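You operate a simulated robot arm through the tools that you are given. There is no shell and no other tool. Be economical: measure what you need, move in short steps, check, and stop when the job is done.

You run a simulated robot arm. Do the job below in one go: nothing can be reset, and whatever is moved stays where it is left.

TASK
Box the capped jar of pellets, then shut and latch the lid.
Fine: draw the jar carrier OUT and leave it there; stand the jar upright in the store box; leave the other small jars. Set down upright: small jar with the orange foot.
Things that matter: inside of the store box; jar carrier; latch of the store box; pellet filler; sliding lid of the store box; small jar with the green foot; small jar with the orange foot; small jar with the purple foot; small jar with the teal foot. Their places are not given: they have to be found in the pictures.

Only the result counts: the job must be done as asked and must still hold three seconds after the hand-in. Knocking over, shifting, dropping, spilling or breaking anything else fails it. A push-on lid holds only when it is set on centred and level and pressed home; a screw cap is set on level and turned clockwise until tight.

THE ROBOT
A 7-joint arm with a two-finger parallel gripper, fixed in place. Base frame: the origin is at the foot of the arm, x ahead of it, y to its left, z up; the work surface is at about z = 868. Lengths are in mm, angles in degrees, forces in N, time in s.
With the tool pointing down near the work surface it reaches from about 240 to 680 mm from the base axis. Its first joint turns from -66.0 to 66.0 degrees. Payload 2.4 kg.
Tool frame: the origin (TCP) lies between the finger pads and is the grasp point; the fingertips stand 30 mm ahead of it; z points along the fingers, y is the line along which they close. Largest opening 94 mm; finger width 28, thickness 10; the body of the gripper, 50 by 96 mm, starts 55 mm behind the TCP.
Orientation is that of the tool frame in the base frame, as a unit quaternion [w, x, y, z]. With the fingers straight down and closing along the base's y, the tool's x points along the base's -x, its y along +y and its z along -z.

THE INTERFACE
- The arm moves only by the tool nudge_tool. Its argument "plan" is a list of rows, each an object (a shift or turn left out is 0, a gripper value left out holds the last) with "delta_pos": the shift along the tool's x, y, z in mm, a list of three; "delta_rot": the turn, a rotation vector about the tool's x, y, z in degrees, a list of three. In form: [{"delta_pos": [x, y, z], "delta_rot": [rx, ry, rz]}, ...]. A call has 1 to 20 rows; each row is the pose to reach, as a shift and turn from the pose commanded when the call began, along the tool's axes at that moment. "hand" is the gripper command, from -1 (shut) to 1 (fully open), values between in proportion, set as the call begins (left out, the last holds). Rows are played at 5 a second. More than 50 mm and 8.6 degrees between two rows, or a gripper value outside its range, and nothing of the call is played. Where a pose cannot be reached the arm comes as near as it can. A force on the tool above 40 N (or 10 N above the force at the start of the call, whichever is more), or a blocked arm, ends the call early, and 0.2 s more pass. Each finger travels about 153 mm/s and halts on what it meets, pressing with about 23 N; the grip force reading is that of the motor and also rises with nothing between the fingers. The clock runs only during rows and for 0.2 s after the last one: add rows that repeat a pose to give the fingers time. The reply holds the time, the measured pose of the TCP, the force on the tool along the base axes, the opening and the grip force, in the units named above and with some noise, with the torque about the TCP (base axes, N m) and any sound that the robot's microphone picked up.
- Cameras (640 x 400 px; columns grow to the right, rows downward): "scene" is fixed at [29.1, 488.9, 1426.8]; the picture's right is [-0.64, -0.77, 0.00], its down [-0.57, 0.48, -0.67] and it looks along [0.51, -0.43, -0.75] (base axes); focal length 214 px, centre (320, 200). "wrist" rides on the gripper at [76, 14, -102] in the tool frame; the picture's right is [-0.18, 0.98, 0.00], its down [-0.75, -0.14, -0.64] and it looks along [-0.63, -0.12, 0.77] (tool axes); focal length 243 px, centre (320, 200).
- get_image(camera): a new picture of that camera. No time passes.
- pixel_to_xyz(camera, pixels): for up to 12 pixels [column, row] of the newest picture of that camera ("zoom" is the newest enlarged one), the place [x, y, z] in the base frame of the surface seen there, good to about 3 mm, but the place of the scene camera against the robot may be out by one fixed shift of up to 18 mm in any direction. No time passes.
- inspect(camera, box): a new picture of the part [left, top, right, bottom] of that camera's present view, enlarged. No time passes.
- finish_job(): hands the job in; it is judged then, once.

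Work in short steps. Measure before you move; look again where a grasp or a placing could have gone wrong, and mend it. You have 80 turns and 38 pictures in all, those below and enlarged ones among them. Open the gripper and draw the arm clear of the work before you hand the job in, unless the task says otherwise; then end with one line.

The tools are called after "Request:" as name(argument=value, ...) on one line, values as JSON. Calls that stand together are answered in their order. nudge_tool: Moves the arm, as the interface text tells. Its arguments: {"type":"object","properties":{"plan":{"type":"array"},"hand":{"type":"number"}},"required":["plan"]} The other tools are called the same way: get_image (camera) takes a picture; pixel_to_xyz (camera, pixels) gives the place of the surface under pixels of a picture; inspect (camera, box) takes an enlarged picture of a part of a camera's view; finish_job () hands the job in.

At the start:

```text
t: 0.0
tcp_pos: [423.3, -15.1, 1229.2]
tool_rot: [0.0, -0.001, 1.0, 0.0]
force: [0.6, 0.3, -0.1]
wrist_torque: [0.01, 0.01, 0.01]
opening: 94.1
grasp_force: 0.1
```

scene: 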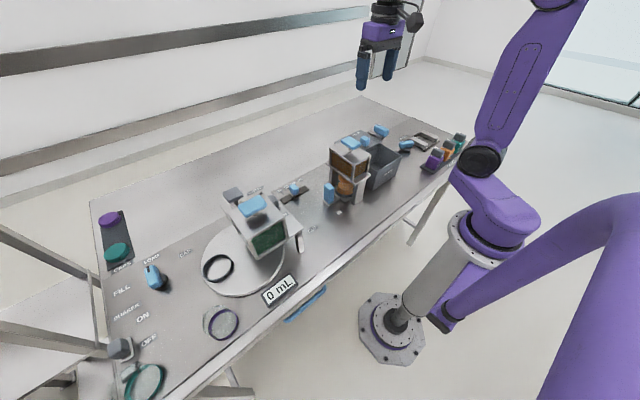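
wrist: 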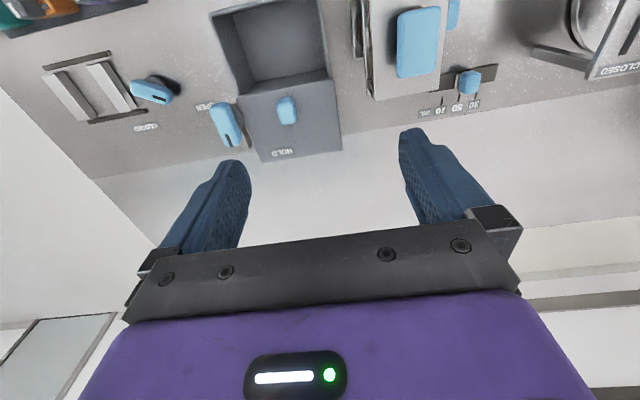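

The scene shows several fixtures: pellet filler, box with blue items near (385,165), jars near (445,150). I take enlarged views of these.

Request:
inspect(camera="scene", box=[300, 110, 480, 222])

Request:
inspect(camera="wrist", box=[0, 0, 350, 180])

Request:
inspect(camera="scene", box=[80, 170, 340, 400])

```text
3.56 times, centred on (390, 166) of scene
```

zoom: 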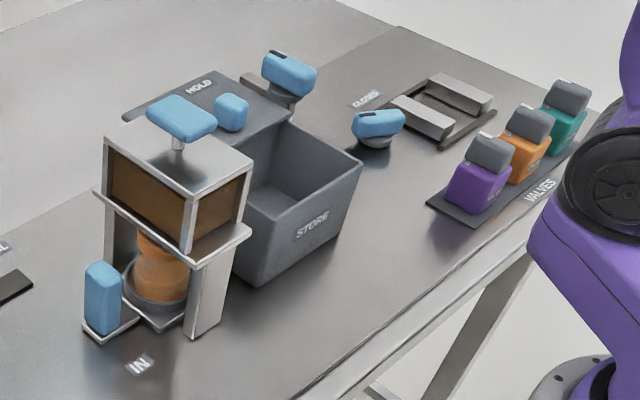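

```text
1.83 times, centred on (175, 90) of wrist
```

zoom: 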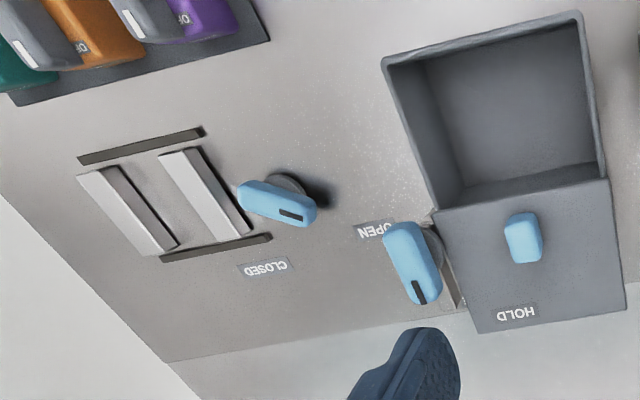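

```text
1.74 times, centred on (210, 285) of scene
```

zoom: 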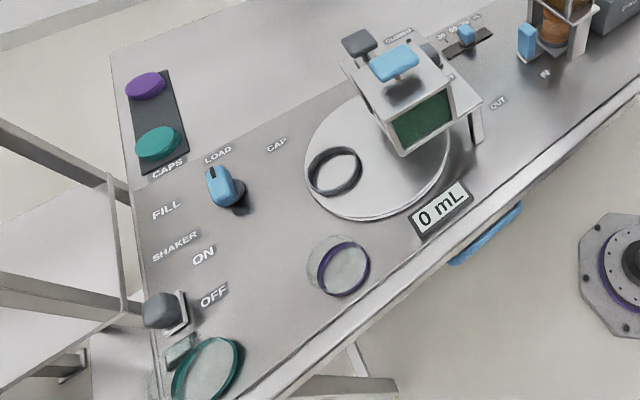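

Orange jar seems to be in the carrier under the filler (scene (344,187)), store box at (380,165). I measure key points in both base pictures to get coordinates and the scene-camera shift.

Request:
pixel_to_xyz(camera="scene", pixels=[[328, 193], [344, 187], [350, 143], [365, 141], [381, 131], [405, 145], [378, 160], [401, 152], [340, 212], [222, 324], [145, 380], [218, 268]])

Request:
pixel_to_xyz(camera="wrist", pixels=[[287, 108], [226, 122], [151, 90], [270, 50], [418, 40], [468, 82], [240, 87], [332, 75], [212, 12], [316, 0], [285, 153], [100, 85]])

```text
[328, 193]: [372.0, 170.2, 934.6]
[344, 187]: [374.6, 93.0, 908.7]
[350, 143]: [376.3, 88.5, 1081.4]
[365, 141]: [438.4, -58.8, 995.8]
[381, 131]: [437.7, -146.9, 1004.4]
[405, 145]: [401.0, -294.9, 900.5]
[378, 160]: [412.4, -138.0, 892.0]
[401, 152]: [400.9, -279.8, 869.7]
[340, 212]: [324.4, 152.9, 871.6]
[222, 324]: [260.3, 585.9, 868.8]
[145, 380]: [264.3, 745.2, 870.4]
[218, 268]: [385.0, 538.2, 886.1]
```

```text
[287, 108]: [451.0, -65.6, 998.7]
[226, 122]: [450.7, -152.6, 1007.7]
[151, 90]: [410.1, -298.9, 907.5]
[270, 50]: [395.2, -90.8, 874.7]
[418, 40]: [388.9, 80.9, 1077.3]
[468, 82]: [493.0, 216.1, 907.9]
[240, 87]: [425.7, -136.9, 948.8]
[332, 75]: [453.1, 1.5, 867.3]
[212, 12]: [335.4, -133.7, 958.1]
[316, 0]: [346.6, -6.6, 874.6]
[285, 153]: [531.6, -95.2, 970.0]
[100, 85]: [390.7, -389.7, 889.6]
```

The wrist and scene readings differ by about (+12,-6,+2), the scene shift. Next I move the hand to about (300,200,1130) to view the carrier, jar and filler from the robot side.

Request:
nudge_tool(plan=[{"delta_pos": [20, 36, 16]}, {"delta_pos": [41, 72, 33]}, {"delta_pos": [62, 108, 50]}, {"delta_pos": [82, 143, 66]}, {"delta_pos": [103, 180, 83]}, {"delta_pos": [123, 215, 99]}, {"delta_pos": [123, 215, 99]}])

Request:
get_image(camera="wrist")

```text
t: 1.6
tcp_pos: [297.9, 201.4, 1131.9]
tool_rot: [0.0, 0.0, 1.0, -0.001]
force: [-0.5, 0.8, -0.1]
wrist_torque: [0.02, 0.02, 0.0]
opening: 94.3
grasp_force: 0.0
```

```text
32 pictures are left
```

wrist: 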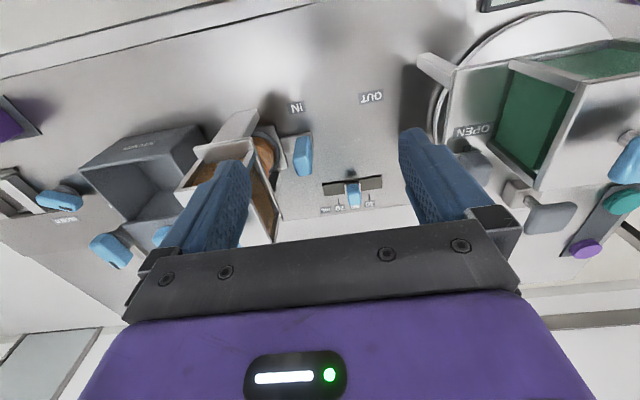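

The carrier handle shows at (303,155) with the jar at (265,155). I enlarge it.

Request:
inspect(camera="wrist", box=[80, 70, 400, 250])

Request:
pixel_to_xyz(camera="wrist", pixels=[[303, 155], [303, 137], [305, 172], [265, 152], [276, 150], [370, 97], [297, 107], [285, 137], [240, 128], [353, 195], [350, 183], [288, 172]])

```text
2.00 times, centred on (240, 160) of wrist
```

zoom: 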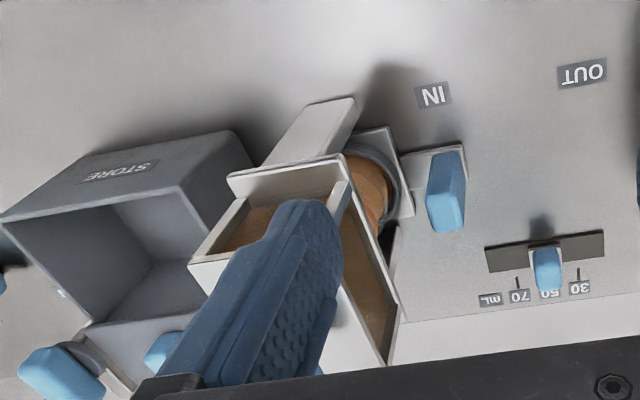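

```text
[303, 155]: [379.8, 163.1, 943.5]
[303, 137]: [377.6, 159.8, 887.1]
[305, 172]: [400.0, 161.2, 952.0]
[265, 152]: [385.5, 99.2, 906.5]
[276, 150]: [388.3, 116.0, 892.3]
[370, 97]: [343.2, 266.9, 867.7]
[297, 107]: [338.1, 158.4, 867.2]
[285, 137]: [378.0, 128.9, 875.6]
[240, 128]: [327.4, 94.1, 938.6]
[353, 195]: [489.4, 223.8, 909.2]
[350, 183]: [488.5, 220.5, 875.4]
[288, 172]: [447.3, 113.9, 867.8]
```

IN label is at y≈158, OUT at y≈267, so the carrier slides along +y by ~109 mm. I measure the handle extents and the filler's +y side before gripping.

Request:
pixel_to_xyz(camera="zoom", pixels=[[450, 158], [432, 190], [462, 190], [447, 228], [440, 160], [460, 210], [348, 190], [385, 355], [398, 300], [360, 165], [400, 200], [345, 105]])

Request:
inspect(camera="scene", box=[310, 130, 390, 220])

Request:
pixel_to_xyz(camera="zoom", pixels=[[200, 260], [230, 290], [215, 240]])

```text
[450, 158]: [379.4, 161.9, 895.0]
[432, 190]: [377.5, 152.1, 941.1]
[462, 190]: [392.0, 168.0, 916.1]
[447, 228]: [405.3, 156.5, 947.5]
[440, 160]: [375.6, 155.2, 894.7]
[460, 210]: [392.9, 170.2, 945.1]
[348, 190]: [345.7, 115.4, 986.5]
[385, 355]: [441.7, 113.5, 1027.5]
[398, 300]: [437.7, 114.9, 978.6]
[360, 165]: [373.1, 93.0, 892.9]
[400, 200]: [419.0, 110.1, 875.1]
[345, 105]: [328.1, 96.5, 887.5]
```

```text
4.44 times, centred on (350, 175) of scene
```

zoom: 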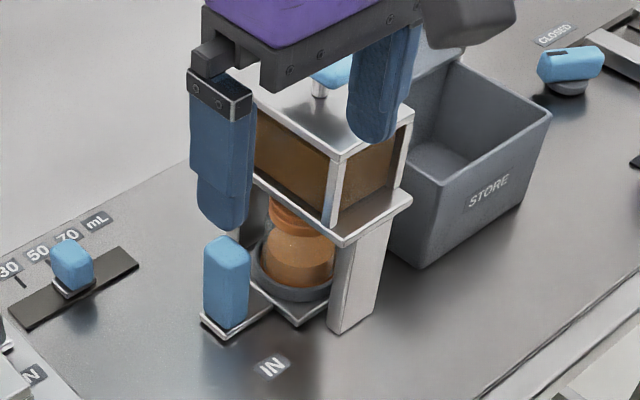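

```text
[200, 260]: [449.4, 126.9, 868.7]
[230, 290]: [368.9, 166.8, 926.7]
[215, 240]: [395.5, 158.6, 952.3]
```

Handle spans x≈375–407, y≈152–172, top z≈952; the filler wall is at y≈115. I turn the tool 90° so fingers close along x and hover over the handle at y≈180.

Request:
nudge_tool(plan=[{"delta_pos": [-9, 0, 0], "delta_rot": [0, 0, 8.2]}, {"delta_pos": [-18, 0, 0], "delta_rot": [0, 0, 16.4]}, {"delta_pos": [-27, 0, 0], "delta_rot": [0, 0, 24.6]}, {"delta_pos": [-36, 0, 0], "delta_rot": [0, 0, 32.8]}, {"delta_pos": [-45, 0, 0], "delta_rot": [0, 0, 41]}, {"delta_pos": [-54, 0, 0], "delta_rot": [0, 0, 49.2]}, {"delta_pos": [-63, 0, 0], "delta_rot": [0, 0, 57.4]}, {"delta_pos": [-72, 0, 0], "delta_rot": [0, 0, 65.6]}, {"delta_pos": [-81, 0, 0], "delta_rot": [0, 0, 73.8]}, {"delta_pos": [-90, -8, 0], "delta_rot": [0, 0, 82]}, {"delta_pos": [-93, -20, 20], "delta_rot": [0, 0, 90]}, {"delta_pos": [-93, -20, 20], "delta_rot": [0, 0, 90]}])

Request:
get_image(camera="wrist")

```text
t: 4.2
tcp_pos: [393.3, 181.2, 1111.7]
tool_rot: [0.0, 0.707, 0.707, 0.0]
force: [0.2, 0.0, -0.1]
wrist_torque: [0.04, -0.02, -0.02]
opening: 93.9
grasp_force: 0.1
```

```text
29 pictures are left
```

wrist: 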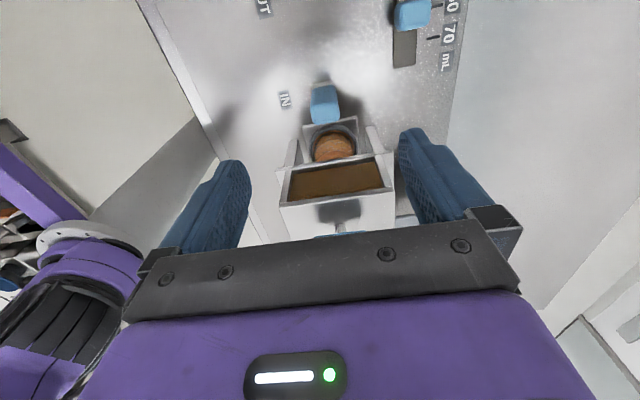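

The handle is at (325,103), the jar at (334,145) behind it. I measure the handle edges.

Request:
pixel_to_xyz(camera="wrist", pixels=[[325, 92], [313, 105], [336, 105], [325, 118], [325, 122], [334, 140], [334, 155], [316, 148], [352, 146], [310, 98], [345, 122], [290, 160]])

```text
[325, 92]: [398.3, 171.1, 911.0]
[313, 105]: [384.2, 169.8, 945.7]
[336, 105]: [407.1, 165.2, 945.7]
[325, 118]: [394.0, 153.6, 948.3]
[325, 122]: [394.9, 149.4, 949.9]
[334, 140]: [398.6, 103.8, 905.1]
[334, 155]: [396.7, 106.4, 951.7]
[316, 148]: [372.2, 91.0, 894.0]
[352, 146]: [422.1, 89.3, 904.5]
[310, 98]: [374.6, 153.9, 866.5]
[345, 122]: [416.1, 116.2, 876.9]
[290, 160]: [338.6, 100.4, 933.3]
```

Handle centre ≈(394,161). I move over it and descend to z≈925 with the fingers open.

Request:
nudge_tool(plan=[{"delta_pos": [-20, 1, 20]}, {"delta_pos": [-20, 1, 65]}, {"delta_pos": [-20, 1, 110]}, {"delta_pos": [-20, 1, 150]}, {"delta_pos": [-20, 1, 185]}, {"delta_pos": [-20, 1, 185]}])

Request:
nudge_tool(hand=-1, plan=[{}, {}, {}, {}])

```text
t: 5.6
tcp_pos: [395.2, 160.5, 923.5]
tool_rot: [0.0, 0.707, 0.707, 0.0]
force: [-1.4, 7.0, 0.3]
wrist_torque: [-0.59, -0.18, -0.18]
opening: 94.0
grasp_force: 0.1
```

```text
t: 6.6
tcp_pos: [395.2, 160.5, 923.8]
tool_rot: [0.001, 0.707, 0.707, 0.001]
force: [7.1, 11.6, -20.5]
wrist_torque: [-0.24, -0.34, -0.17]
opening: 35.9
grasp_force: 45.4
```

Gripped at 35.9 mm opening, but there was a 7 N sideways force before gripping. I check the scene for a contact.

Request:
inspect(camera="scene", box=[260, 70, 420, 220])

```text
2.67 times, centred on (340, 145) of scene
```

zoom: 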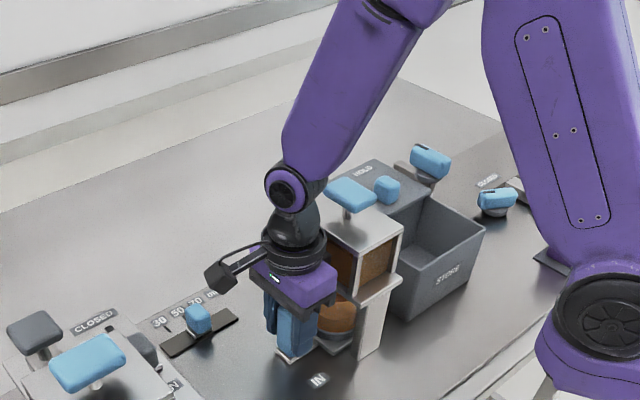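

The wrist flange is close to the filler's edge, which likely gave the light force. Drawing out along +y relieves it; I pull in small rows.

Request:
nudge_tool(plan=[{"delta_pos": [5, 0, 0]}, {"delta_pos": [12, 0, 0]}, {"delta_pos": [19, 0, 0]}, {"delta_pos": [26, 0, 0]}, {"delta_pos": [33, 0, 0]}, {"delta_pos": [40, 0, 0]}, {"delta_pos": [47, 0, 0]}, {"delta_pos": [54, 0, 0]}, {"delta_pos": [61, 0, 0]}, {"delta_pos": [68, 0, 0]}, {"delta_pos": [75, 0, 0]}, {"delta_pos": [82, 0, 0]}, {"delta_pos": [89, 0, 0]}, {"delta_pos": [95, 0, 0]}])

```text
t: 9.6
tcp_pos: [395.9, 246.6, 927.5]
tool_rot: [-0.001, 0.712, 0.703, 0.0]
force: [-4.6, -12.2, 4.3]
wrist_torque: [3.9, -0.38, 0.26]
opening: 36.1
grasp_force: 44.7
stopped in row 14: the force on the tool passed its limit at 44 N (the readings are from after the stop); the commanded pose is now the measured one
```

Travel stopped at 86 mm with rising force — perhaps the end stop. I look.

Request:
inspect(camera="scene", box=[240, 120, 400, 250])

```text
3.08 times, centred on (320, 185) of scene
```

zoom: 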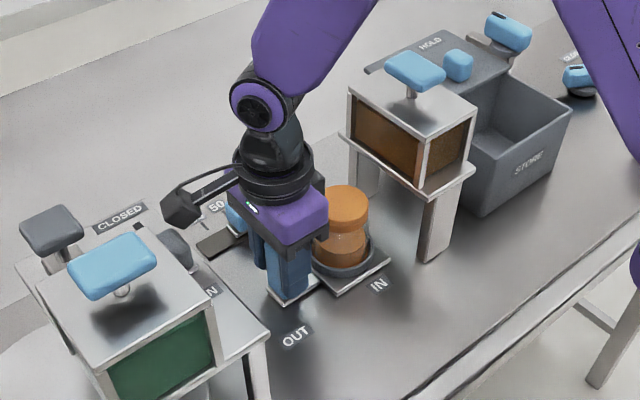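

The jar is fully clear of the filler, orange cap visible. I pull a few mm more to confirm the stop.

Request:
nudge_tool(plan=[{"delta_pos": [2, 0, 0]}, {"delta_pos": [5, 0, 0]}, {"delta_pos": [8, 0, 0]}])

```text
t: 10.2
tcp_pos: [395.3, 245.9, 926.9]
tool_rot: [-0.001, 0.716, 0.698, -0.002]
force: [-11.0, -14.5, 11.6]
wrist_torque: [4.53, -0.99, 0.12]
opening: 36.4
grasp_force: 44.8
stopped in row 2: the force on the tool passed its limit at 44 N (the readings are from after the stop); the commanded pose is now the measured one
```

It's a hard stop. I release partly, then rise.

Request:
nudge_tool(hand=0.3, plan=[{}, {}, {}])

Request:
nudge_tool(plan=[{"delta_pos": [0, 0, -30]}, {"delta_pos": [0, 0, -70]}, {"delta_pos": [0, 0, -115]}, {"delta_pos": [0, 0, -155]}, {"delta_pos": [15, 0, -185]}, {"delta_pos": [15, 0, -185]}])

Request:
get_image(camera="wrist")

```text
t: 11.0
tcp_pos: [395.3, 247.4, 926.9]
tool_rot: [-0.001, 0.715, 0.699, -0.003]
force: [-1.1, -21.0, 17.0]
wrist_torque: [3.67, -0.26, -0.15]
opening: 61.0
grasp_force: 0.1
```

```text
t: 12.4
tcp_pos: [397.8, 262.9, 1111.0]
tool_rot: [0.0, 0.714, 0.7, -0.004]
force: [0.4, -0.9, 1.0]
wrist_torque: [-0.01, 0.03, 0.05]
opening: 61.2
grasp_force: 0.0
```

```text
26 pictures are left
```

wrist: 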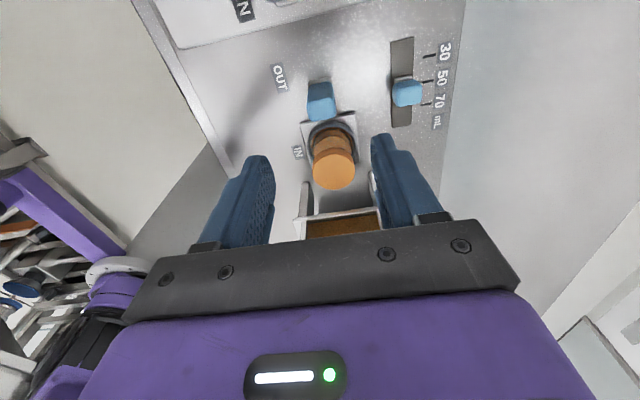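

A residual −21 N remained after release, so something besides the handle was touched (maybe the camera against the green fixture). I measure handle, jar and IN/OUT labels.

Request:
pixel_to_xyz(camera="wrist", pixels=[[320, 90], [320, 110], [333, 170], [333, 188], [315, 172], [353, 172], [280, 78], [297, 152], [334, 140], [244, 10], [310, 130], [345, 118]])

Request:
get_image(camera="scene")

Request:
pixel_to_xyz(camera="scene", pixels=[[281, 200], [290, 215], [255, 204], [245, 192], [270, 205], [295, 205], [310, 230], [300, 240], [232, 195], [266, 240], [250, 250], [340, 180]])

```text
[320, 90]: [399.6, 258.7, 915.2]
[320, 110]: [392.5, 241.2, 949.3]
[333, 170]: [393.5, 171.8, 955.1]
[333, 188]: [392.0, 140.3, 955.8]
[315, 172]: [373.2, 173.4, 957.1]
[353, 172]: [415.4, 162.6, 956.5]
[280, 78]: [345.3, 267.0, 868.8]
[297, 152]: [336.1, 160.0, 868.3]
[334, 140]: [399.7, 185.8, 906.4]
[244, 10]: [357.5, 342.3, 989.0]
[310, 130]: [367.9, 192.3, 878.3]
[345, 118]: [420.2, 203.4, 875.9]
```

```text
25 pictures are left
```

scene: 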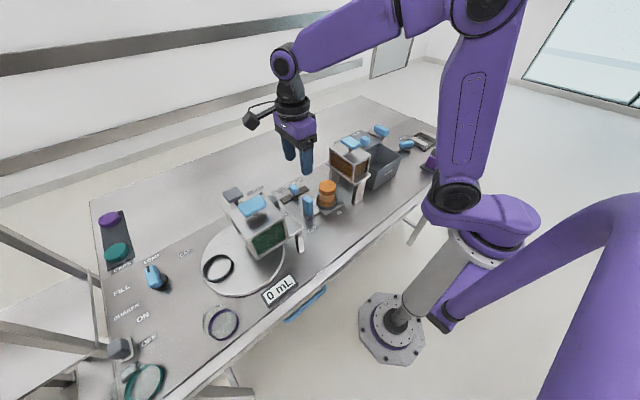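

```text
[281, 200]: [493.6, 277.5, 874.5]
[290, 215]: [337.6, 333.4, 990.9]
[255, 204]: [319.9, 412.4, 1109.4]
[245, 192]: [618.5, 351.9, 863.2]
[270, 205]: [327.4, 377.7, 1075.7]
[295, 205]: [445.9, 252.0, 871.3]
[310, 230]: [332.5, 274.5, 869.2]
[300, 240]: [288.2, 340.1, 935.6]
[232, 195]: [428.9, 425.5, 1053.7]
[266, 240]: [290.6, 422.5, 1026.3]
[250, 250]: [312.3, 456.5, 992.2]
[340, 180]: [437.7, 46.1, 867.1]
```

The green fixture's shelf reaches y≈330, so the wrist camera likely stopped me short: handle now y≈250 versus OUT label 267. I turn the tool back by 91° (camera towards the robot), close it and hover at y≈222 between jar and handle.

Request:
nudge_tool(hand=-1, plan=[{"delta_pos": [-4, 0, 0], "delta_rot": [0, 0, -8.3]}, {"delta_pos": [-8, 0, 0], "delta_rot": [0, 0, -16.6]}, {"delta_pos": [-12, 0, 0], "delta_rot": [0, 0, -24.9]}, {"delta_pos": [-16, 0, 0], "delta_rot": [0, 0, -33.2]}, {"delta_pos": [-20, 0, 0], "delta_rot": [0, 0, -41.5]}, {"delta_pos": [-24, 0, 0], "delta_rot": [0, 0, -49.8]}, {"delta_pos": [-28, -1, 0], "delta_rot": [0, 0, -58.1]}, {"delta_pos": [-32, -2, 0], "delta_rot": [0, 0, -66.4]}, {"delta_pos": [-36, -3, 0], "delta_rot": [0, 0, -74.7]}, {"delta_pos": [-39, -4, 0], "delta_rot": [0, 0, -83]}, {"delta_pos": [-41, -4.2, 0], "delta_rot": [0, 0, -91.1]}, {"delta_pos": [-41, -4.2, 0], "delta_rot": [0, 0, -91.1]}])

Request:
get_image(camera="wrist")

```text
t: 15.0
tcp_pos: [391.7, 222.5, 1109.9]
tool_rot: [-0.003, -0.001, 1.0, -0.001]
force: [0.0, 1.0, -0.2]
wrist_torque: [0.04, 0.0, 0.0]
opening: 0.0
grasp_force: 23.0
```

```text
24 pictures are left
```

wrist: 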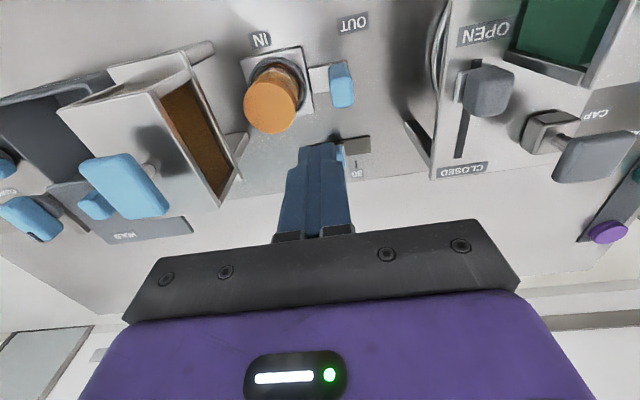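

Jar cap at (270,108), handle at (342,85). I measure their edges from this view.

Request:
pixel_to_xyz(camera="wrist", pixels=[[331, 90], [342, 100], [353, 90], [270, 112], [247, 108], [294, 108], [270, 131], [298, 85], [320, 90], [310, 60], [283, 75], [271, 90]])

```text
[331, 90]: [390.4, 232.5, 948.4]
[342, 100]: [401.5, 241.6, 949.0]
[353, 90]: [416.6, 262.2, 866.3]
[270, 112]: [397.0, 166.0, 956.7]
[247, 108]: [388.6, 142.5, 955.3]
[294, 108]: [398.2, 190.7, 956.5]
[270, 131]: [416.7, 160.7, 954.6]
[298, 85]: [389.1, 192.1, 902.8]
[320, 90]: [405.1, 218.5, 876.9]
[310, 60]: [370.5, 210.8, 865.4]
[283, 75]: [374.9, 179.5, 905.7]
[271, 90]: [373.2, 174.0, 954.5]
```

Gap between jar (y≤192) and handle face (y≈232). I lower the closed fingers at y≈212 to z≈935.

Request:
nudge_tool(plan=[{"delta_pos": [-1, -10, 20]}, {"delta_pos": [-1, -10, 65]}, {"delta_pos": [-1, -10, 110]}, {"delta_pos": [-1, -10, 145]}, {"delta_pos": [-1, -10, 175]}, {"delta_pos": [-1, -10, 175]}])

Request:
nudge_tool(plan=[{"delta_pos": [0, 4, 0]}, {"delta_pos": [0, 8, 0]}, {"delta_pos": [0, 12, 0]}, {"delta_pos": [0, 16, 0]}, {"delta_pos": [0, 20, 0]}, {"delta_pos": [0, 24, 0]}, {"delta_pos": [0, 28, 0]}, {"delta_pos": [0, 32, 0]}, {"delta_pos": [0, 36, 0]}, {"delta_pos": [0, 40, 0]}, {"delta_pos": [0, 40, 0]}])

```text
t: 16.4
tcp_pos: [391.9, 213.1, 935.9]
tool_rot: [-0.003, 0.0, 1.0, -0.002]
force: [0.0, -0.5, 1.0]
wrist_torque: [0.02, 0.02, 0.01]
opening: 0.0
grasp_force: 22.8
```

```text
t: 18.5
tcp_pos: [393.0, 241.1, 935.5]
tool_rot: [-0.007, 0.005, 1.0, -0.007]
force: [-0.1, -6.8, 1.1]
wrist_torque: [0.12, 0.01, 0.04]
opening: 0.0
grasp_force: 22.8
stopped in row 10: the force on the tool passed its limit at 45 N (the readings are from after the stop); the commanded pose is now the measured one
```

It moved ~18 mm further and stopped hard with nothing else near: a true end stop. I back off and lift, then look.

Request:
nudge_tool(plan=[{"delta_pos": [0, -8, 0]}, {"delta_pos": [0, -10, -40]}, {"delta_pos": [0, -10, -85]}, {"delta_pos": [0, -20, -130]}, {"delta_pos": [0, -30, -165]}, {"delta_pos": [0, -30, -165]}])

Request:
get_image(camera="wrist")

Request:
pixel_to_xyz(camera="wrist", pixels=[[300, 110], [340, 90]])

```text
t: 19.9
tcp_pos: [392.9, 215.4, 1101.4]
tool_rot: [-0.005, 0.003, 1.0, -0.006]
force: [-0.4, 0.7, -0.8]
wrist_torque: [0.0, 0.0, -0.02]
opening: 0.2
grasp_force: 22.9
```

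```text
23 pictures are left
```

wrist: 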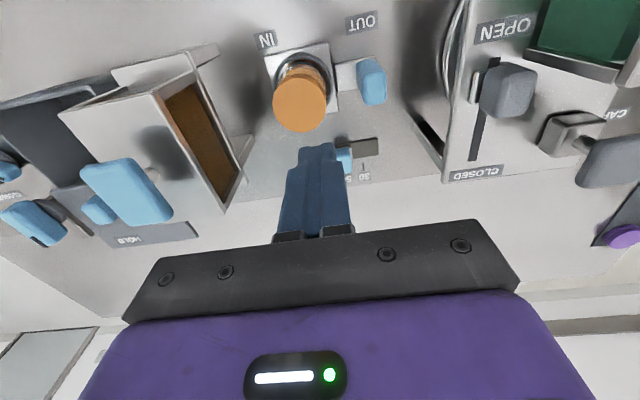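

```text
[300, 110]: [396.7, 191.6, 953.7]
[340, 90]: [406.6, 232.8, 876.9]
```

Before grasping I check the jar itself and the other small jars.

Request:
inspect(camera="wrist", box=[240, 30, 400, 140])

Request:
pixel_to_xyz(camera="zoom", pixels=[[138, 250], [338, 250], [235, 360], [240, 290], [252, 190], [250, 110], [360, 150], [500, 195], [530, 150], [420, 230], [240, 180]])

Request:
inspect(camera="scene", box=[100, 280, 260, 400])

Request:
inspect(camera="scene", box=[280, 165, 360, 225])

```text
3.64 times, centred on (320, 85) of wrist
```

zoom: 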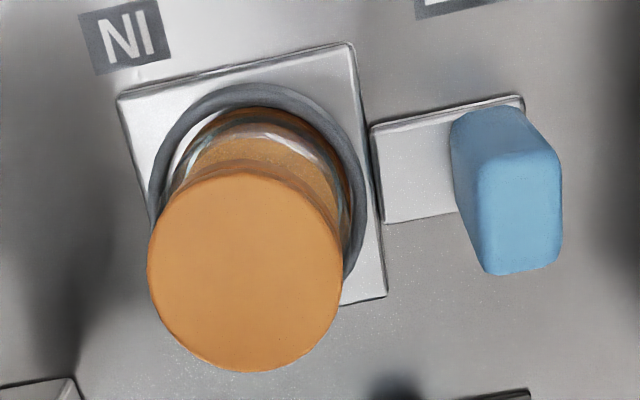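

```text
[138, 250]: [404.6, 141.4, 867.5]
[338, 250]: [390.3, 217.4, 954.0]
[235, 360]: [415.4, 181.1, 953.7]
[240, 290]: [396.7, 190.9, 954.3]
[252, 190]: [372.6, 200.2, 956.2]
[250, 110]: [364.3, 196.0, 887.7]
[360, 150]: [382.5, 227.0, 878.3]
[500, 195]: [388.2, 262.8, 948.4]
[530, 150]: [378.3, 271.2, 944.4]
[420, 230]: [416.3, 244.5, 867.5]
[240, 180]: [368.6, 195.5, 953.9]
```

```text
3.33 times, centred on (180, 340) of scene
```

zoom: 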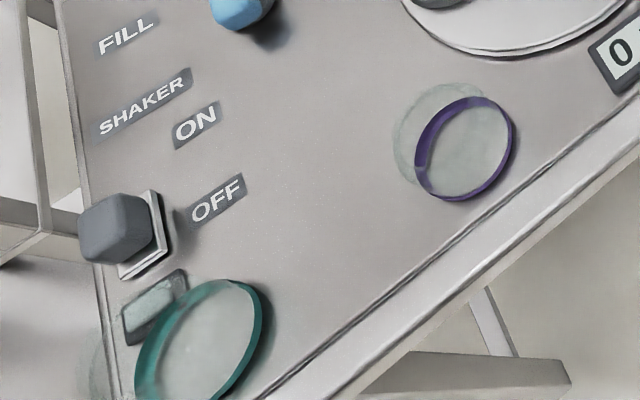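

```text
6.67 times, centred on (320, 195) of scene
```

zoom: 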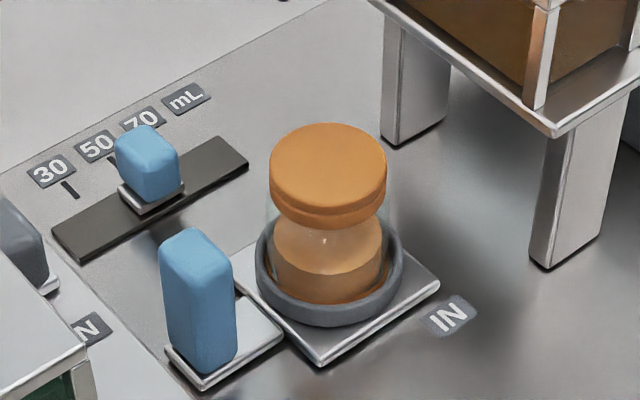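

The jar with orange cap/foot stands in the carrier; cap centre ≈(394,190), top 955, handle face y≈252. I straighten the tool, open to ~76 mm and go above the jar.

Request:
nudge_tool(hand=0.62, plan=[{"delta_pos": [-1, -25, 20], "delta_rot": [-0.69, -0.57, -0.34]}, {"delta_pos": [-1, -25, 60], "delta_rot": [-0.69, -0.57, -0.34]}, {"delta_pos": [-1, -25, 60], "delta_rot": [-0.69, -0.57, -0.34]}])

Request:
get_image(camera="wrist")

Request:
pixel_to_xyz(camera="wrist", pixels=[[310, 150], [290, 130], [330, 130], [280, 150], [345, 150], [310, 118], [375, 115]])

```text
t: 20.7
tcp_pos: [394.1, 189.6, 1043.1]
tool_rot: [0.0, 0.001, 1.0, 0.0]
force: [-0.3, -0.4, 0.5]
wrist_torque: [-0.01, 0.01, 0.01]
opening: 76.3
grasp_force: 0.0
```

```text
19 pictures are left
```

wrist: 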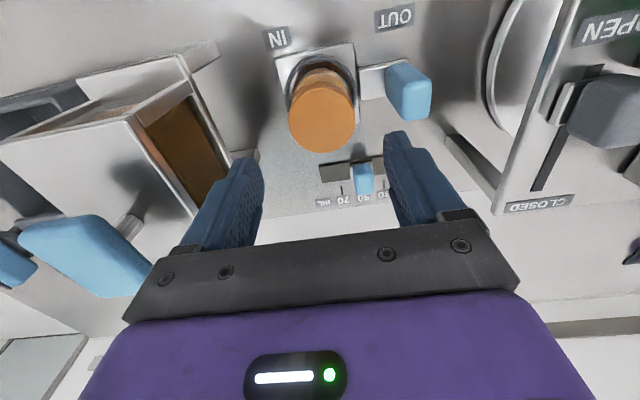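

```text
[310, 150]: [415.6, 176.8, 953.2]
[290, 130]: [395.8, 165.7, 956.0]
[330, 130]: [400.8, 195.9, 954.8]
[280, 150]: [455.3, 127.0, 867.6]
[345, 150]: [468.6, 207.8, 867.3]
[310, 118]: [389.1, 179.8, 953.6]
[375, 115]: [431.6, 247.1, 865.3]
```

Cap centre confirmed near (394,190). I descend to z≈925 around the jar.

Request:
nudge_tool(plan=[{"delta_pos": [0, 0, 40]}, {"delta_pos": [0, 0, 80]}, {"delta_pos": [0, 0, 105]}, {"delta_pos": [0, 0, 119]}, {"delta_pos": [0, 0, 119]}])

Request:
nudge_tool(hand=-1, plan=[{}, {}, {}, {}])

```text
t: 21.9
tcp_pos: [395.0, 189.3, 921.6]
tool_rot: [-0.001, 0.001, 1.0, 0.0]
force: [-3.1, -1.2, 8.2]
wrist_torque: [0.31, 0.09, 0.11]
opening: 75.7
grasp_force: 0.0
```

```text
t: 22.9
tcp_pos: [395.6, 189.3, 921.9]
tool_rot: [-0.001, 0.001, 1.0, -0.001]
force: [2.5, 1.4, 7.1]
wrist_torque: [0.01, -0.04, -0.03]
opening: 60.1
grasp_force: 22.9
```

It closed at 60 mm with 7–8 N upward force: the tips probably hold the cup ring, not the 50 mm jar. I open, rise 14 mm and close again.

Request:
nudge_tool(hand=0.62, plan=[{}, {}, {"delta_pos": [0, 0, -8]}, {"delta_pos": [1, 0, -15]}, {"delta_pos": [1, 0, -15]}])

Request:
nudge_tool(hand=-1, plan=[{}, {}, {}, {}])

```text
t: 24.1
tcp_pos: [391.9, 189.7, 938.1]
tool_rot: [-0.001, 0.0, 1.0, -0.001]
force: [0.6, -0.4, 0.5]
wrist_torque: [0.02, -0.02, 0.01]
opening: 76.1
grasp_force: 0.0
```

```text
t: 25.1
tcp_pos: [393.1, 189.1, 937.1]
tool_rot: [0.0, 0.001, 1.0, -0.001]
force: [0.4, -0.4, -2.3]
wrist_torque: [0.04, 0.01, -0.04]
opening: 59.9
grasp_force: 22.8
```

Same 60 mm again, so the jar body itself is 60 mm wide. I lift 25 mm and look.

Request:
nudge_tool(plan=[{"delta_pos": [0, 0, -6]}, {"delta_pos": [0, 0, -14]}, {"delta_pos": [0, 0, -25]}, {"delta_pos": [0, 0, -25]}])

Request:
inspect(camera="scene", box=[260, 130, 400, 230])

```text
t: 26.1
tcp_pos: [393.8, 190.5, 962.3]
tool_rot: [-0.001, 0.001, 1.0, -0.001]
force: [0.6, 0.6, -0.6]
wrist_torque: [0.0, -0.03, 0.02]
opening: 59.7
grasp_force: 22.6
```

```text
4.00 times, centred on (330, 180) of scene
```

zoom: 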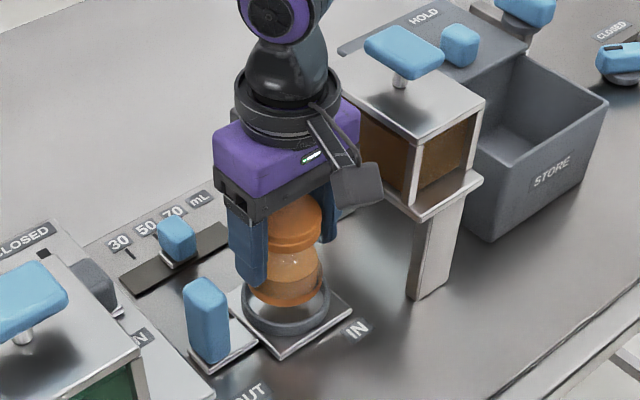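

The jar is held cleanly upright. I raise to z≈1175, clear of the filler, and traverse to above the store box at about (378,-88).

Request:
nudge_tool(plan=[{"delta_pos": [0, 0, -40]}, {"delta_pos": [0, 0, -80]}, {"delta_pos": [0, 0, -120]}, {"delta_pos": [0, 0, -160]}, {"delta_pos": [0, 0, -190]}, {"delta_pos": [0, 0, -213]}, {"delta_pos": [0, -30, -213]}, {"delta_pos": [2, -70, -213]}, {"delta_pos": [4, -110, -213]}, {"delta_pos": [6, -150, -213]}, {"delta_pos": [8, -190, -213]}, {"delta_pos": [12, -230, -213]}, {"delta_pos": [15, -260, -213]}, {"delta_pos": [16, -278, -213]}, {"delta_pos": [16, -278, -213]}])

Request:
get_image(camera="wrist")

```text
t: 29.3
tcp_pos: [374.7, -87.2, 1175.4]
tool_rot: [-0.001, 0.001, 1.0, 0.0]
force: [-0.7, 1.5, -1.7]
wrist_torque: [0.05, 0.0, 0.0]
opening: 59.8
grasp_force: 23.1
```

```text
17 pictures are left
```

wrist: 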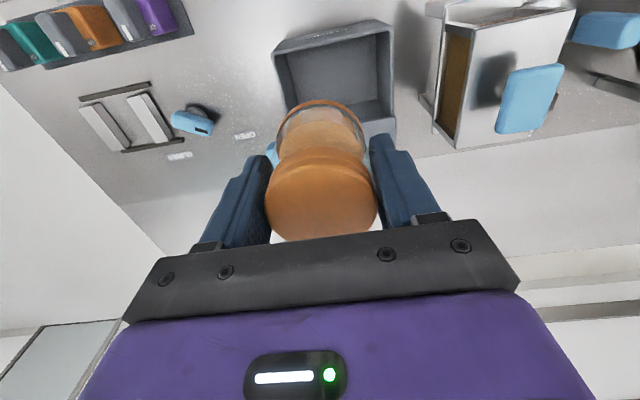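

The jar (bottom about (320,115)) partly hides the box. I measure the box rim and interior.

Request:
pixel_to_xyz(camera="wrist", pixels=[[275, 48], [389, 25], [280, 51], [384, 30], [390, 70], [393, 112], [272, 75], [376, 90], [377, 105], [290, 65], [330, 75], [370, 45]])

Request:
inspect(camera="wrist", box=[250, 0, 420, 160])

Request:
pixel_to_xyz(camera="scene", pixels=[[371, 185], [400, 154], [385, 165], [374, 160], [390, 152], [362, 150]])

```text
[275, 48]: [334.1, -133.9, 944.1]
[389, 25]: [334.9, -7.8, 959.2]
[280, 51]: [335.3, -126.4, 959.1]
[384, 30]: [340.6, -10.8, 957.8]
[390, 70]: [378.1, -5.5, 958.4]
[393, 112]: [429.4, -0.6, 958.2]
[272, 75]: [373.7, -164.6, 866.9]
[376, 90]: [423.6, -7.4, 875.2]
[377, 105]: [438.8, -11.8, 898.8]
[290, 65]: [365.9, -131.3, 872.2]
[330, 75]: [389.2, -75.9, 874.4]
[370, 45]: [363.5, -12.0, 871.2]
```

```text
2.50 times, centred on (335, 80) of wrist
```

zoom: 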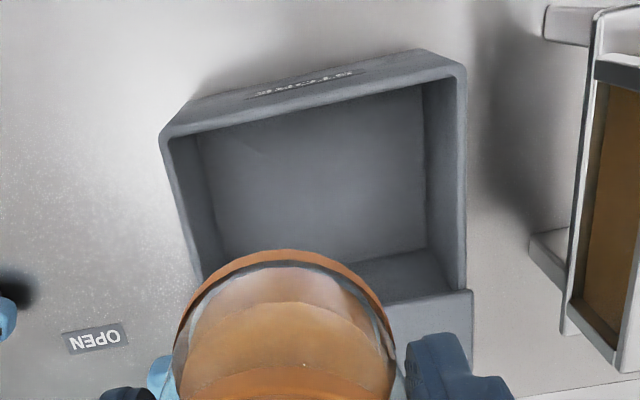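

```text
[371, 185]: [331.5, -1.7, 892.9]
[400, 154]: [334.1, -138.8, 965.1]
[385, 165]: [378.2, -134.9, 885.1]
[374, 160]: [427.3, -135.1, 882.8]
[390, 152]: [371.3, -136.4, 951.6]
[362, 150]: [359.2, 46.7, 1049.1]
```

Box interior spans x≈340–437, y≈-130…-9, floor z≈874; centre (385,-69). I shift over it and descend to just above the floor (TCP ~945).

Request:
nudge_tool(plan=[{"delta_pos": [-8, 18, 0]}, {"delta_pos": [-8, 18, 40]}, {"delta_pos": [-8, 18, 80]}, {"delta_pos": [-8, 18, 120]}, {"delta_pos": [-8, 18, 155]}, {"delta_pos": [-8, 18, 185]}, {"delta_pos": [-8, 18, 210]}, {"delta_pos": [-8, 18, 230]}, {"delta_pos": [-8, 18, 230]}])

Request:
nudge_tool(plan=[{"delta_pos": [0, 0, 4]}, {"delta_pos": [0, 0, 8]}, {"delta_pos": [0, 0, 10]}, {"delta_pos": [0, 0, 12]}, {"delta_pos": [0, 0, 12]}])

```text
t: 31.3
tcp_pos: [383.9, -70.5, 943.6]
tool_rot: [0.0, 0.001, 1.0, 0.0]
force: [-0.1, -0.3, -1.9]
wrist_torque: [0.01, -0.03, -0.01]
opening: 59.9
grasp_force: 22.6
```

```text
t: 32.5
tcp_pos: [384.2, -71.1, 935.0]
tool_rot: [-0.001, 0.001, 1.0, -0.001]
force: [0.8, -0.4, -0.7]
wrist_torque: [0.0, -0.01, 0.02]
opening: 59.9
grasp_force: 23.1
```

No contact yet at z≈935. I keep lowering by small steps.

Request:
nudge_tool(plan=[{"delta_pos": [0, 0, 1]}, {"delta_pos": [0, 0, 2]}, {"delta_pos": [0, 0, 3]}, {"delta_pos": [0, 0, 3]}])

```text
t: 33.5
tcp_pos: [385.7, -71.2, 930.7]
tool_rot: [0.001, 0.0, 1.0, -0.001]
force: [3.7, -2.0, 13.2]
wrist_torque: [-0.02, -0.15, 0.01]
opening: 59.8
grasp_force: 22.8
```

Contact at z≈931 with 13 N: the jar rests on the floor. I open partially and rise.

Request:
nudge_tool(hand=0.6, plan=[{}, {}, {}])

Request:
nudge_tool(plan=[{"delta_pos": [0, 0, -20]}, {"delta_pos": [0, 0, -55]}, {"delta_pos": [0, 0, -95]}, {"delta_pos": [0, 0, -135]}, {"delta_pos": [0, 0, -170]}, {"delta_pos": [0, 0, -170]}])

Request:
get_image(camera="wrist")

```text
t: 34.3
tcp_pos: [384.6, -69.4, 930.3]
tool_rot: [-0.003, 0.001, 1.0, 0.0]
force: [-0.2, 0.3, -0.9]
wrist_torque: [-0.01, 0.02, 0.01]
opening: 75.2
grasp_force: 0.0
```

```text
t: 35.7
tcp_pos: [387.2, -68.8, 1101.8]
tool_rot: [-0.001, 0.0, 1.0, 0.0]
force: [0.9, 0.2, 0.9]
wrist_torque: [0.01, 0.01, -0.01]
opening: 75.1
grasp_force: 0.1
```

```text
15 pictures are left
```

wrist: 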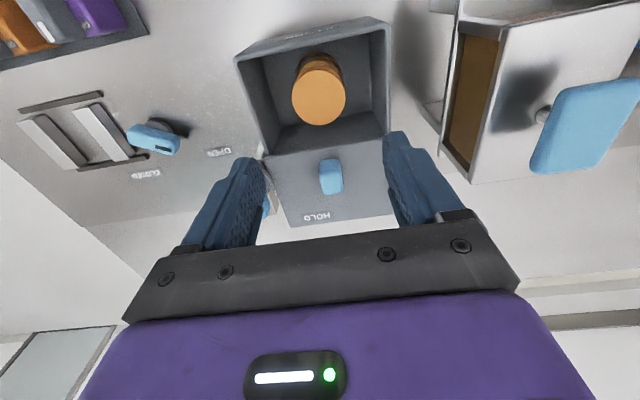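

The jar stands upright in the box (cap at (319,90)). Next I need the lid knob and latch; I measure the lid now and move toward y≈-230 to view the latch.

Request:
pixel_to_xyz(camera="wrist", pixels=[[331, 165], [331, 176], [331, 190], [321, 178], [342, 178], [300, 165], [300, 205], [385, 140], [265, 158], [380, 205], [320, 95], [322, 145]])

Request:
nudge_tool(plan=[{"delta_pos": [0, -40, -10]}, {"delta_pos": [0, -80, -20]}, {"delta_pos": [0, -120, -20]}, {"delta_pos": [0, -160, -20]}, {"delta_pos": [0, -160, -20]}])

Request:
get_image(camera="wrist")

```text
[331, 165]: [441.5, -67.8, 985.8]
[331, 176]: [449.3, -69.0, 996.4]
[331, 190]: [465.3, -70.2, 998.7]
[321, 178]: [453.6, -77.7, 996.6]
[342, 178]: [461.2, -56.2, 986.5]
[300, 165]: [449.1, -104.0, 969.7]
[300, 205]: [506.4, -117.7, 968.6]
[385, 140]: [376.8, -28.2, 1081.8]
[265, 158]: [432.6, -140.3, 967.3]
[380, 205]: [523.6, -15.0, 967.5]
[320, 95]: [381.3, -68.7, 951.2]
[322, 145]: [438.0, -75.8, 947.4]
```

```text
t: 36.9
tcp_pos: [386.4, -228.5, 1121.0]
tool_rot: [-0.002, 0.001, 1.0, 0.0]
force: [-1.1, -0.4, -0.5]
wrist_torque: [0.0, -0.02, -0.01]
opening: 75.1
grasp_force: 0.1
```

```text
14 pictures are left
```

wrist: 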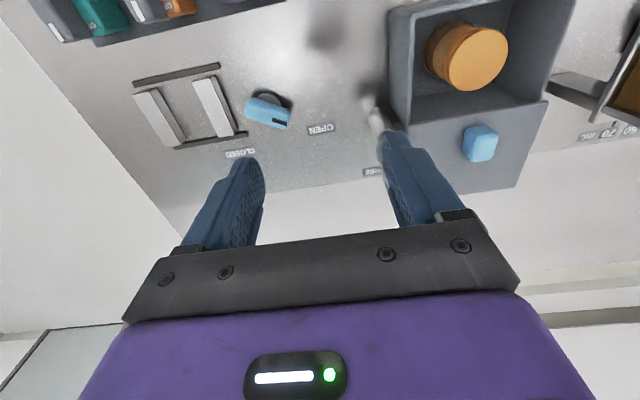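

A label sits at (372,171) beside the box latch, while OPEN/CLOSED belong to the dial at (268,108). I enlarge it, after seeing the finger covers the latch handle.

Request:
inspect(camera="wrist", box=[230, 70, 430, 190])

Request:
inspect(camera="scene", box=[335, 105, 435, 175])

Request:
pixel_to_xyz(camera="zoom", pixels=[[265, 145], [300, 155], [285, 150], [290, 185], [275, 190], [425, 245]])

```text
3.20 times, centred on (330, 130) of wrist
```

zoom: 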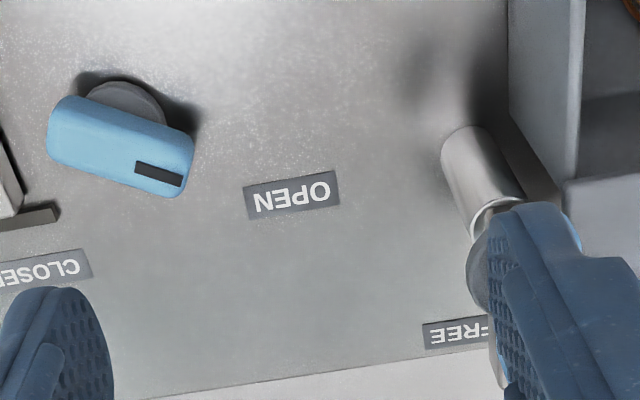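

```text
5.71 times, centred on (385, 140) of scene
```

zoom: 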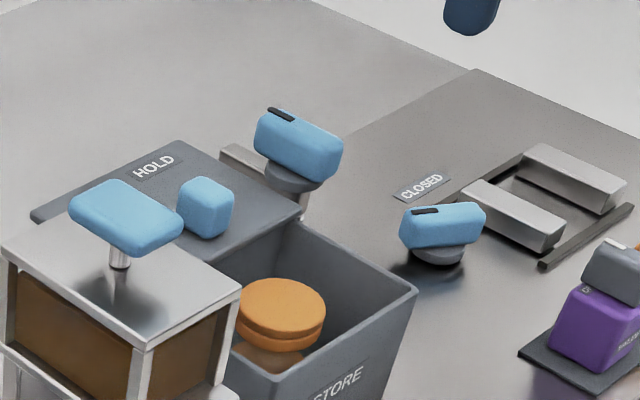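

```text
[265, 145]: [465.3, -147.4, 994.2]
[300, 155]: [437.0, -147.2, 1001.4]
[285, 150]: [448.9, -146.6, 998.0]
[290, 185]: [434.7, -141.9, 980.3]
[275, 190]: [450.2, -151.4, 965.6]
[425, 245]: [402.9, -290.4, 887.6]
```

Latch: post by the box at (450,-150), its mark now toward FREE (+x); the lid carries knob at (455,-68), top z≈1000, lid top 968. I move over the lid knob and descend to grip it.

Request:
nudge_tool(plan=[{"delta_pos": [-17, 40, 0]}, {"delta_pos": [-34, 80, 0]}, {"delta_pos": [-51, 120, 0]}, {"delta_pos": [-68, 161, 0]}, {"delta_pos": [-68, 161, 0]}, {"delta_pos": [-68, 161, 40]}, {"delta_pos": [-68, 161, 80]}, {"delta_pos": [-68, 161, 113]}, {"delta_pos": [-68, 161, 113]}])

Request:
nudge_tool(hand=-1, plan=[{}, {}, {}, {}])

```text
t: 38.9
tcp_pos: [452.8, -68.2, 1007.1]
tool_rot: [-0.001, 0.001, 1.0, 0.001]
force: [0.3, 0.8, -0.5]
wrist_torque: [0.0, 0.02, 0.01]
opening: 75.4
grasp_force: 0.0
```

```text
t: 39.9
tcp_pos: [451.6, -69.9, 1007.9]
tool_rot: [-0.002, 0.001, 1.0, 0.0]
force: [-0.5, -16.0, -9.4]
wrist_torque: [-0.26, -0.31, 0.14]
opening: 23.5
grasp_force: 44.7
```

Knob gripped (23.5 mm); −16 N sideways means I'm ~1–2 mm off, so I correct y and slide the lid toward −x.

Request:
nudge_tool(plan=[{"delta_pos": [0, -2, 0]}, {"delta_pos": [6, -2, 0]}, {"delta_pos": [13, -2, 0]}, {"delta_pos": [20, -2, 0]}, {"delta_pos": [27, -2, 0]}, {"delta_pos": [34, -2, 0]}, {"delta_pos": [41, -2, 0]}, {"delta_pos": [48, -2, 0]}, {"delta_pos": [55, -2, 0]}, {"delta_pos": [62, -2, 0]}, {"delta_pos": [69, -2, 0]}, {"delta_pos": [76, -2, 0]}, {"delta_pos": [82, -2, 0]}, {"delta_pos": [87, -2, 0]}, {"delta_pos": [92, -2, 0]}, {"delta_pos": [97, -2, 0]}, {"delta_pos": [102, -2, 0]}, {"delta_pos": [107, -2, 0]}, {"delta_pos": [112, -2, 0]}, {"delta_pos": [112, -2, 0]}])

```text
t: 43.7
tcp_pos: [350.5, -71.5, 1008.6]
tool_rot: [0.005, 0.0, 1.0, -0.001]
force: [8.6, 4.2, -13.6]
wrist_torque: [0.21, -0.02, 0.05]
opening: 23.3
grasp_force: 44.3
stopped in row 19: the force on the tool passed its limit at 42 N (the readings are from after the stop); the commanded pose is now the measured one
```

Lid moved ~101 mm to a hard stop. I release, rise and look at lid and latch.

Request:
nudge_tool(hand=0.3, plan=[{}, {}, {}, {"delta_pos": [0, 0, -30]}, {"delta_pos": [0, 0, -70]}, {"delta_pos": [10, -20, -110]}, {"delta_pos": [20, -30, -130]}, {"delta_pos": [20, -30, -130]}])

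Request:
get_image(camera="wrist")

```text
t: 45.5
tcp_pos: [331.2, -97.5, 1138.9]
tool_rot: [0.004, 0.001, 1.0, 0.0]
force: [0.5, 0.9, -0.3]
wrist_torque: [-0.04, -0.01, -0.03]
opening: 61.1
grasp_force: 0.1
```

```text
11 pictures are left
```

wrist: 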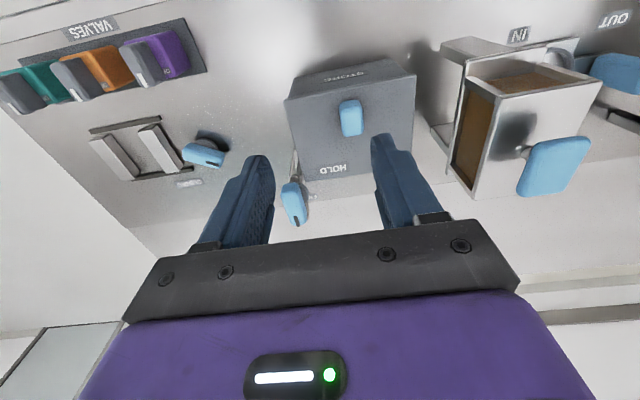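

The lid now covers the box; HOLD label at (333,169), latch handle at (293,203). I enlarge and measure the latch.

Request:
inspect(camera="wrist", box=[260, 130, 380, 230])

Request:
pixel_to_xyz(camera="wrist", pixels=[[292, 187], [296, 222], [294, 204], [286, 205], [303, 204], [333, 169], [345, 168], [322, 171], [296, 160], [370, 172], [306, 180], [300, 178]])

```text
4.00 times, centred on (320, 180) of wrist
```

zoom: 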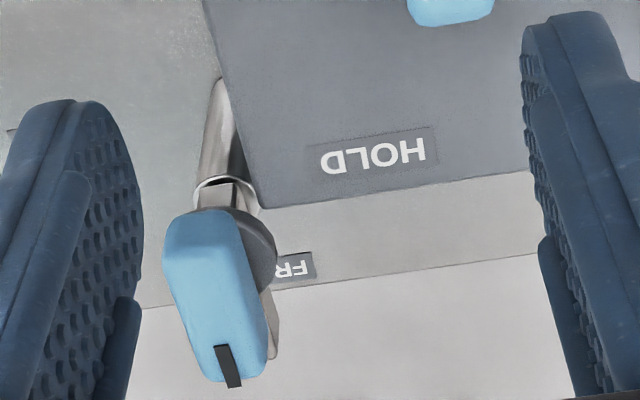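

```text
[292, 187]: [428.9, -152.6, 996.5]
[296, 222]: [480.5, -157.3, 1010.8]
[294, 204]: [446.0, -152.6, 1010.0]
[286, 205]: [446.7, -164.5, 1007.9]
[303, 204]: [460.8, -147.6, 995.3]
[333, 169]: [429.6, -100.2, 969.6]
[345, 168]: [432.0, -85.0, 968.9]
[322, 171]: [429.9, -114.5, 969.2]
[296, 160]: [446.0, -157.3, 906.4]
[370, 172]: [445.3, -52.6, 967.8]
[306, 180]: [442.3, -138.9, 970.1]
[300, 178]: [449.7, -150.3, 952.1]
```

Latch handle runs x≈428–481 at y≈-155, top z≈1010, post near (455,-153). Fingers closing along y fit; I go above and look down on it by readings, descending to z≈1017 with hand open.

Request:
nudge_tool(plan=[{"delta_pos": [-40, -18, 0], "delta_rot": [0, 0.46, 0]}, {"delta_pos": [-80, -37, 0], "delta_rot": [0, 0.46, 0]}, {"delta_pos": [-124, -57, 10], "delta_rot": [0, 0.46, 0]}, {"delta_pos": [-124, -57, 50], "delta_rot": [0, 0.46, 0]}, {"delta_pos": [-124, -57, 90], "delta_rot": [0, 0.46, 0]}, {"delta_pos": [-124, -57, 121], "delta_rot": [0, 0.46, 0]}, {"delta_pos": [-124, -57, 121], "delta_rot": [0, 0.46, 0]}])

Request:
get_image(camera="wrist")

```text
t: 47.1
tcp_pos: [453.8, -158.0, 1019.5]
tool_rot: [0.0, 0.0, 1.0, -0.001]
force: [-1.0, -0.8, 0.2]
wrist_torque: [0.0, -0.02, 0.01]
opening: 61.3
grasp_force: 0.1
```

```text
9 pictures are left
```

wrist: 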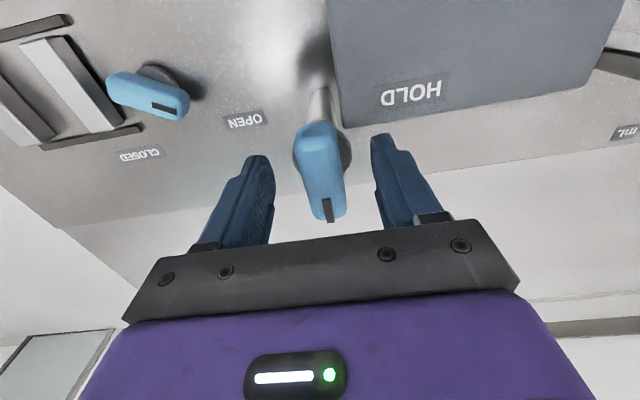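

The handle lies between the fingers. I measure its ends and the disc for the pivot.

Request:
pixel_to_xyz(camera="wrist", pixels=[[316, 132], [318, 125], [324, 170], [330, 210], [303, 150], [337, 150], [348, 150], [345, 165], [297, 155], [340, 180], [308, 185], [335, 135]])

```text
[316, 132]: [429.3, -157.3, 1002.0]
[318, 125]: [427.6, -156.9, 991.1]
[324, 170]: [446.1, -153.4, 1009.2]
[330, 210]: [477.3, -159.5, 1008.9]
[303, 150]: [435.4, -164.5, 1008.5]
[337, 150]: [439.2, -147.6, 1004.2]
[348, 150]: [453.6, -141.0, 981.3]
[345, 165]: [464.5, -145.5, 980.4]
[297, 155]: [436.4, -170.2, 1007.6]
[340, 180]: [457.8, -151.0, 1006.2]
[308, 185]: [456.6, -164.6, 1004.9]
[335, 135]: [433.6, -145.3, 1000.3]
```

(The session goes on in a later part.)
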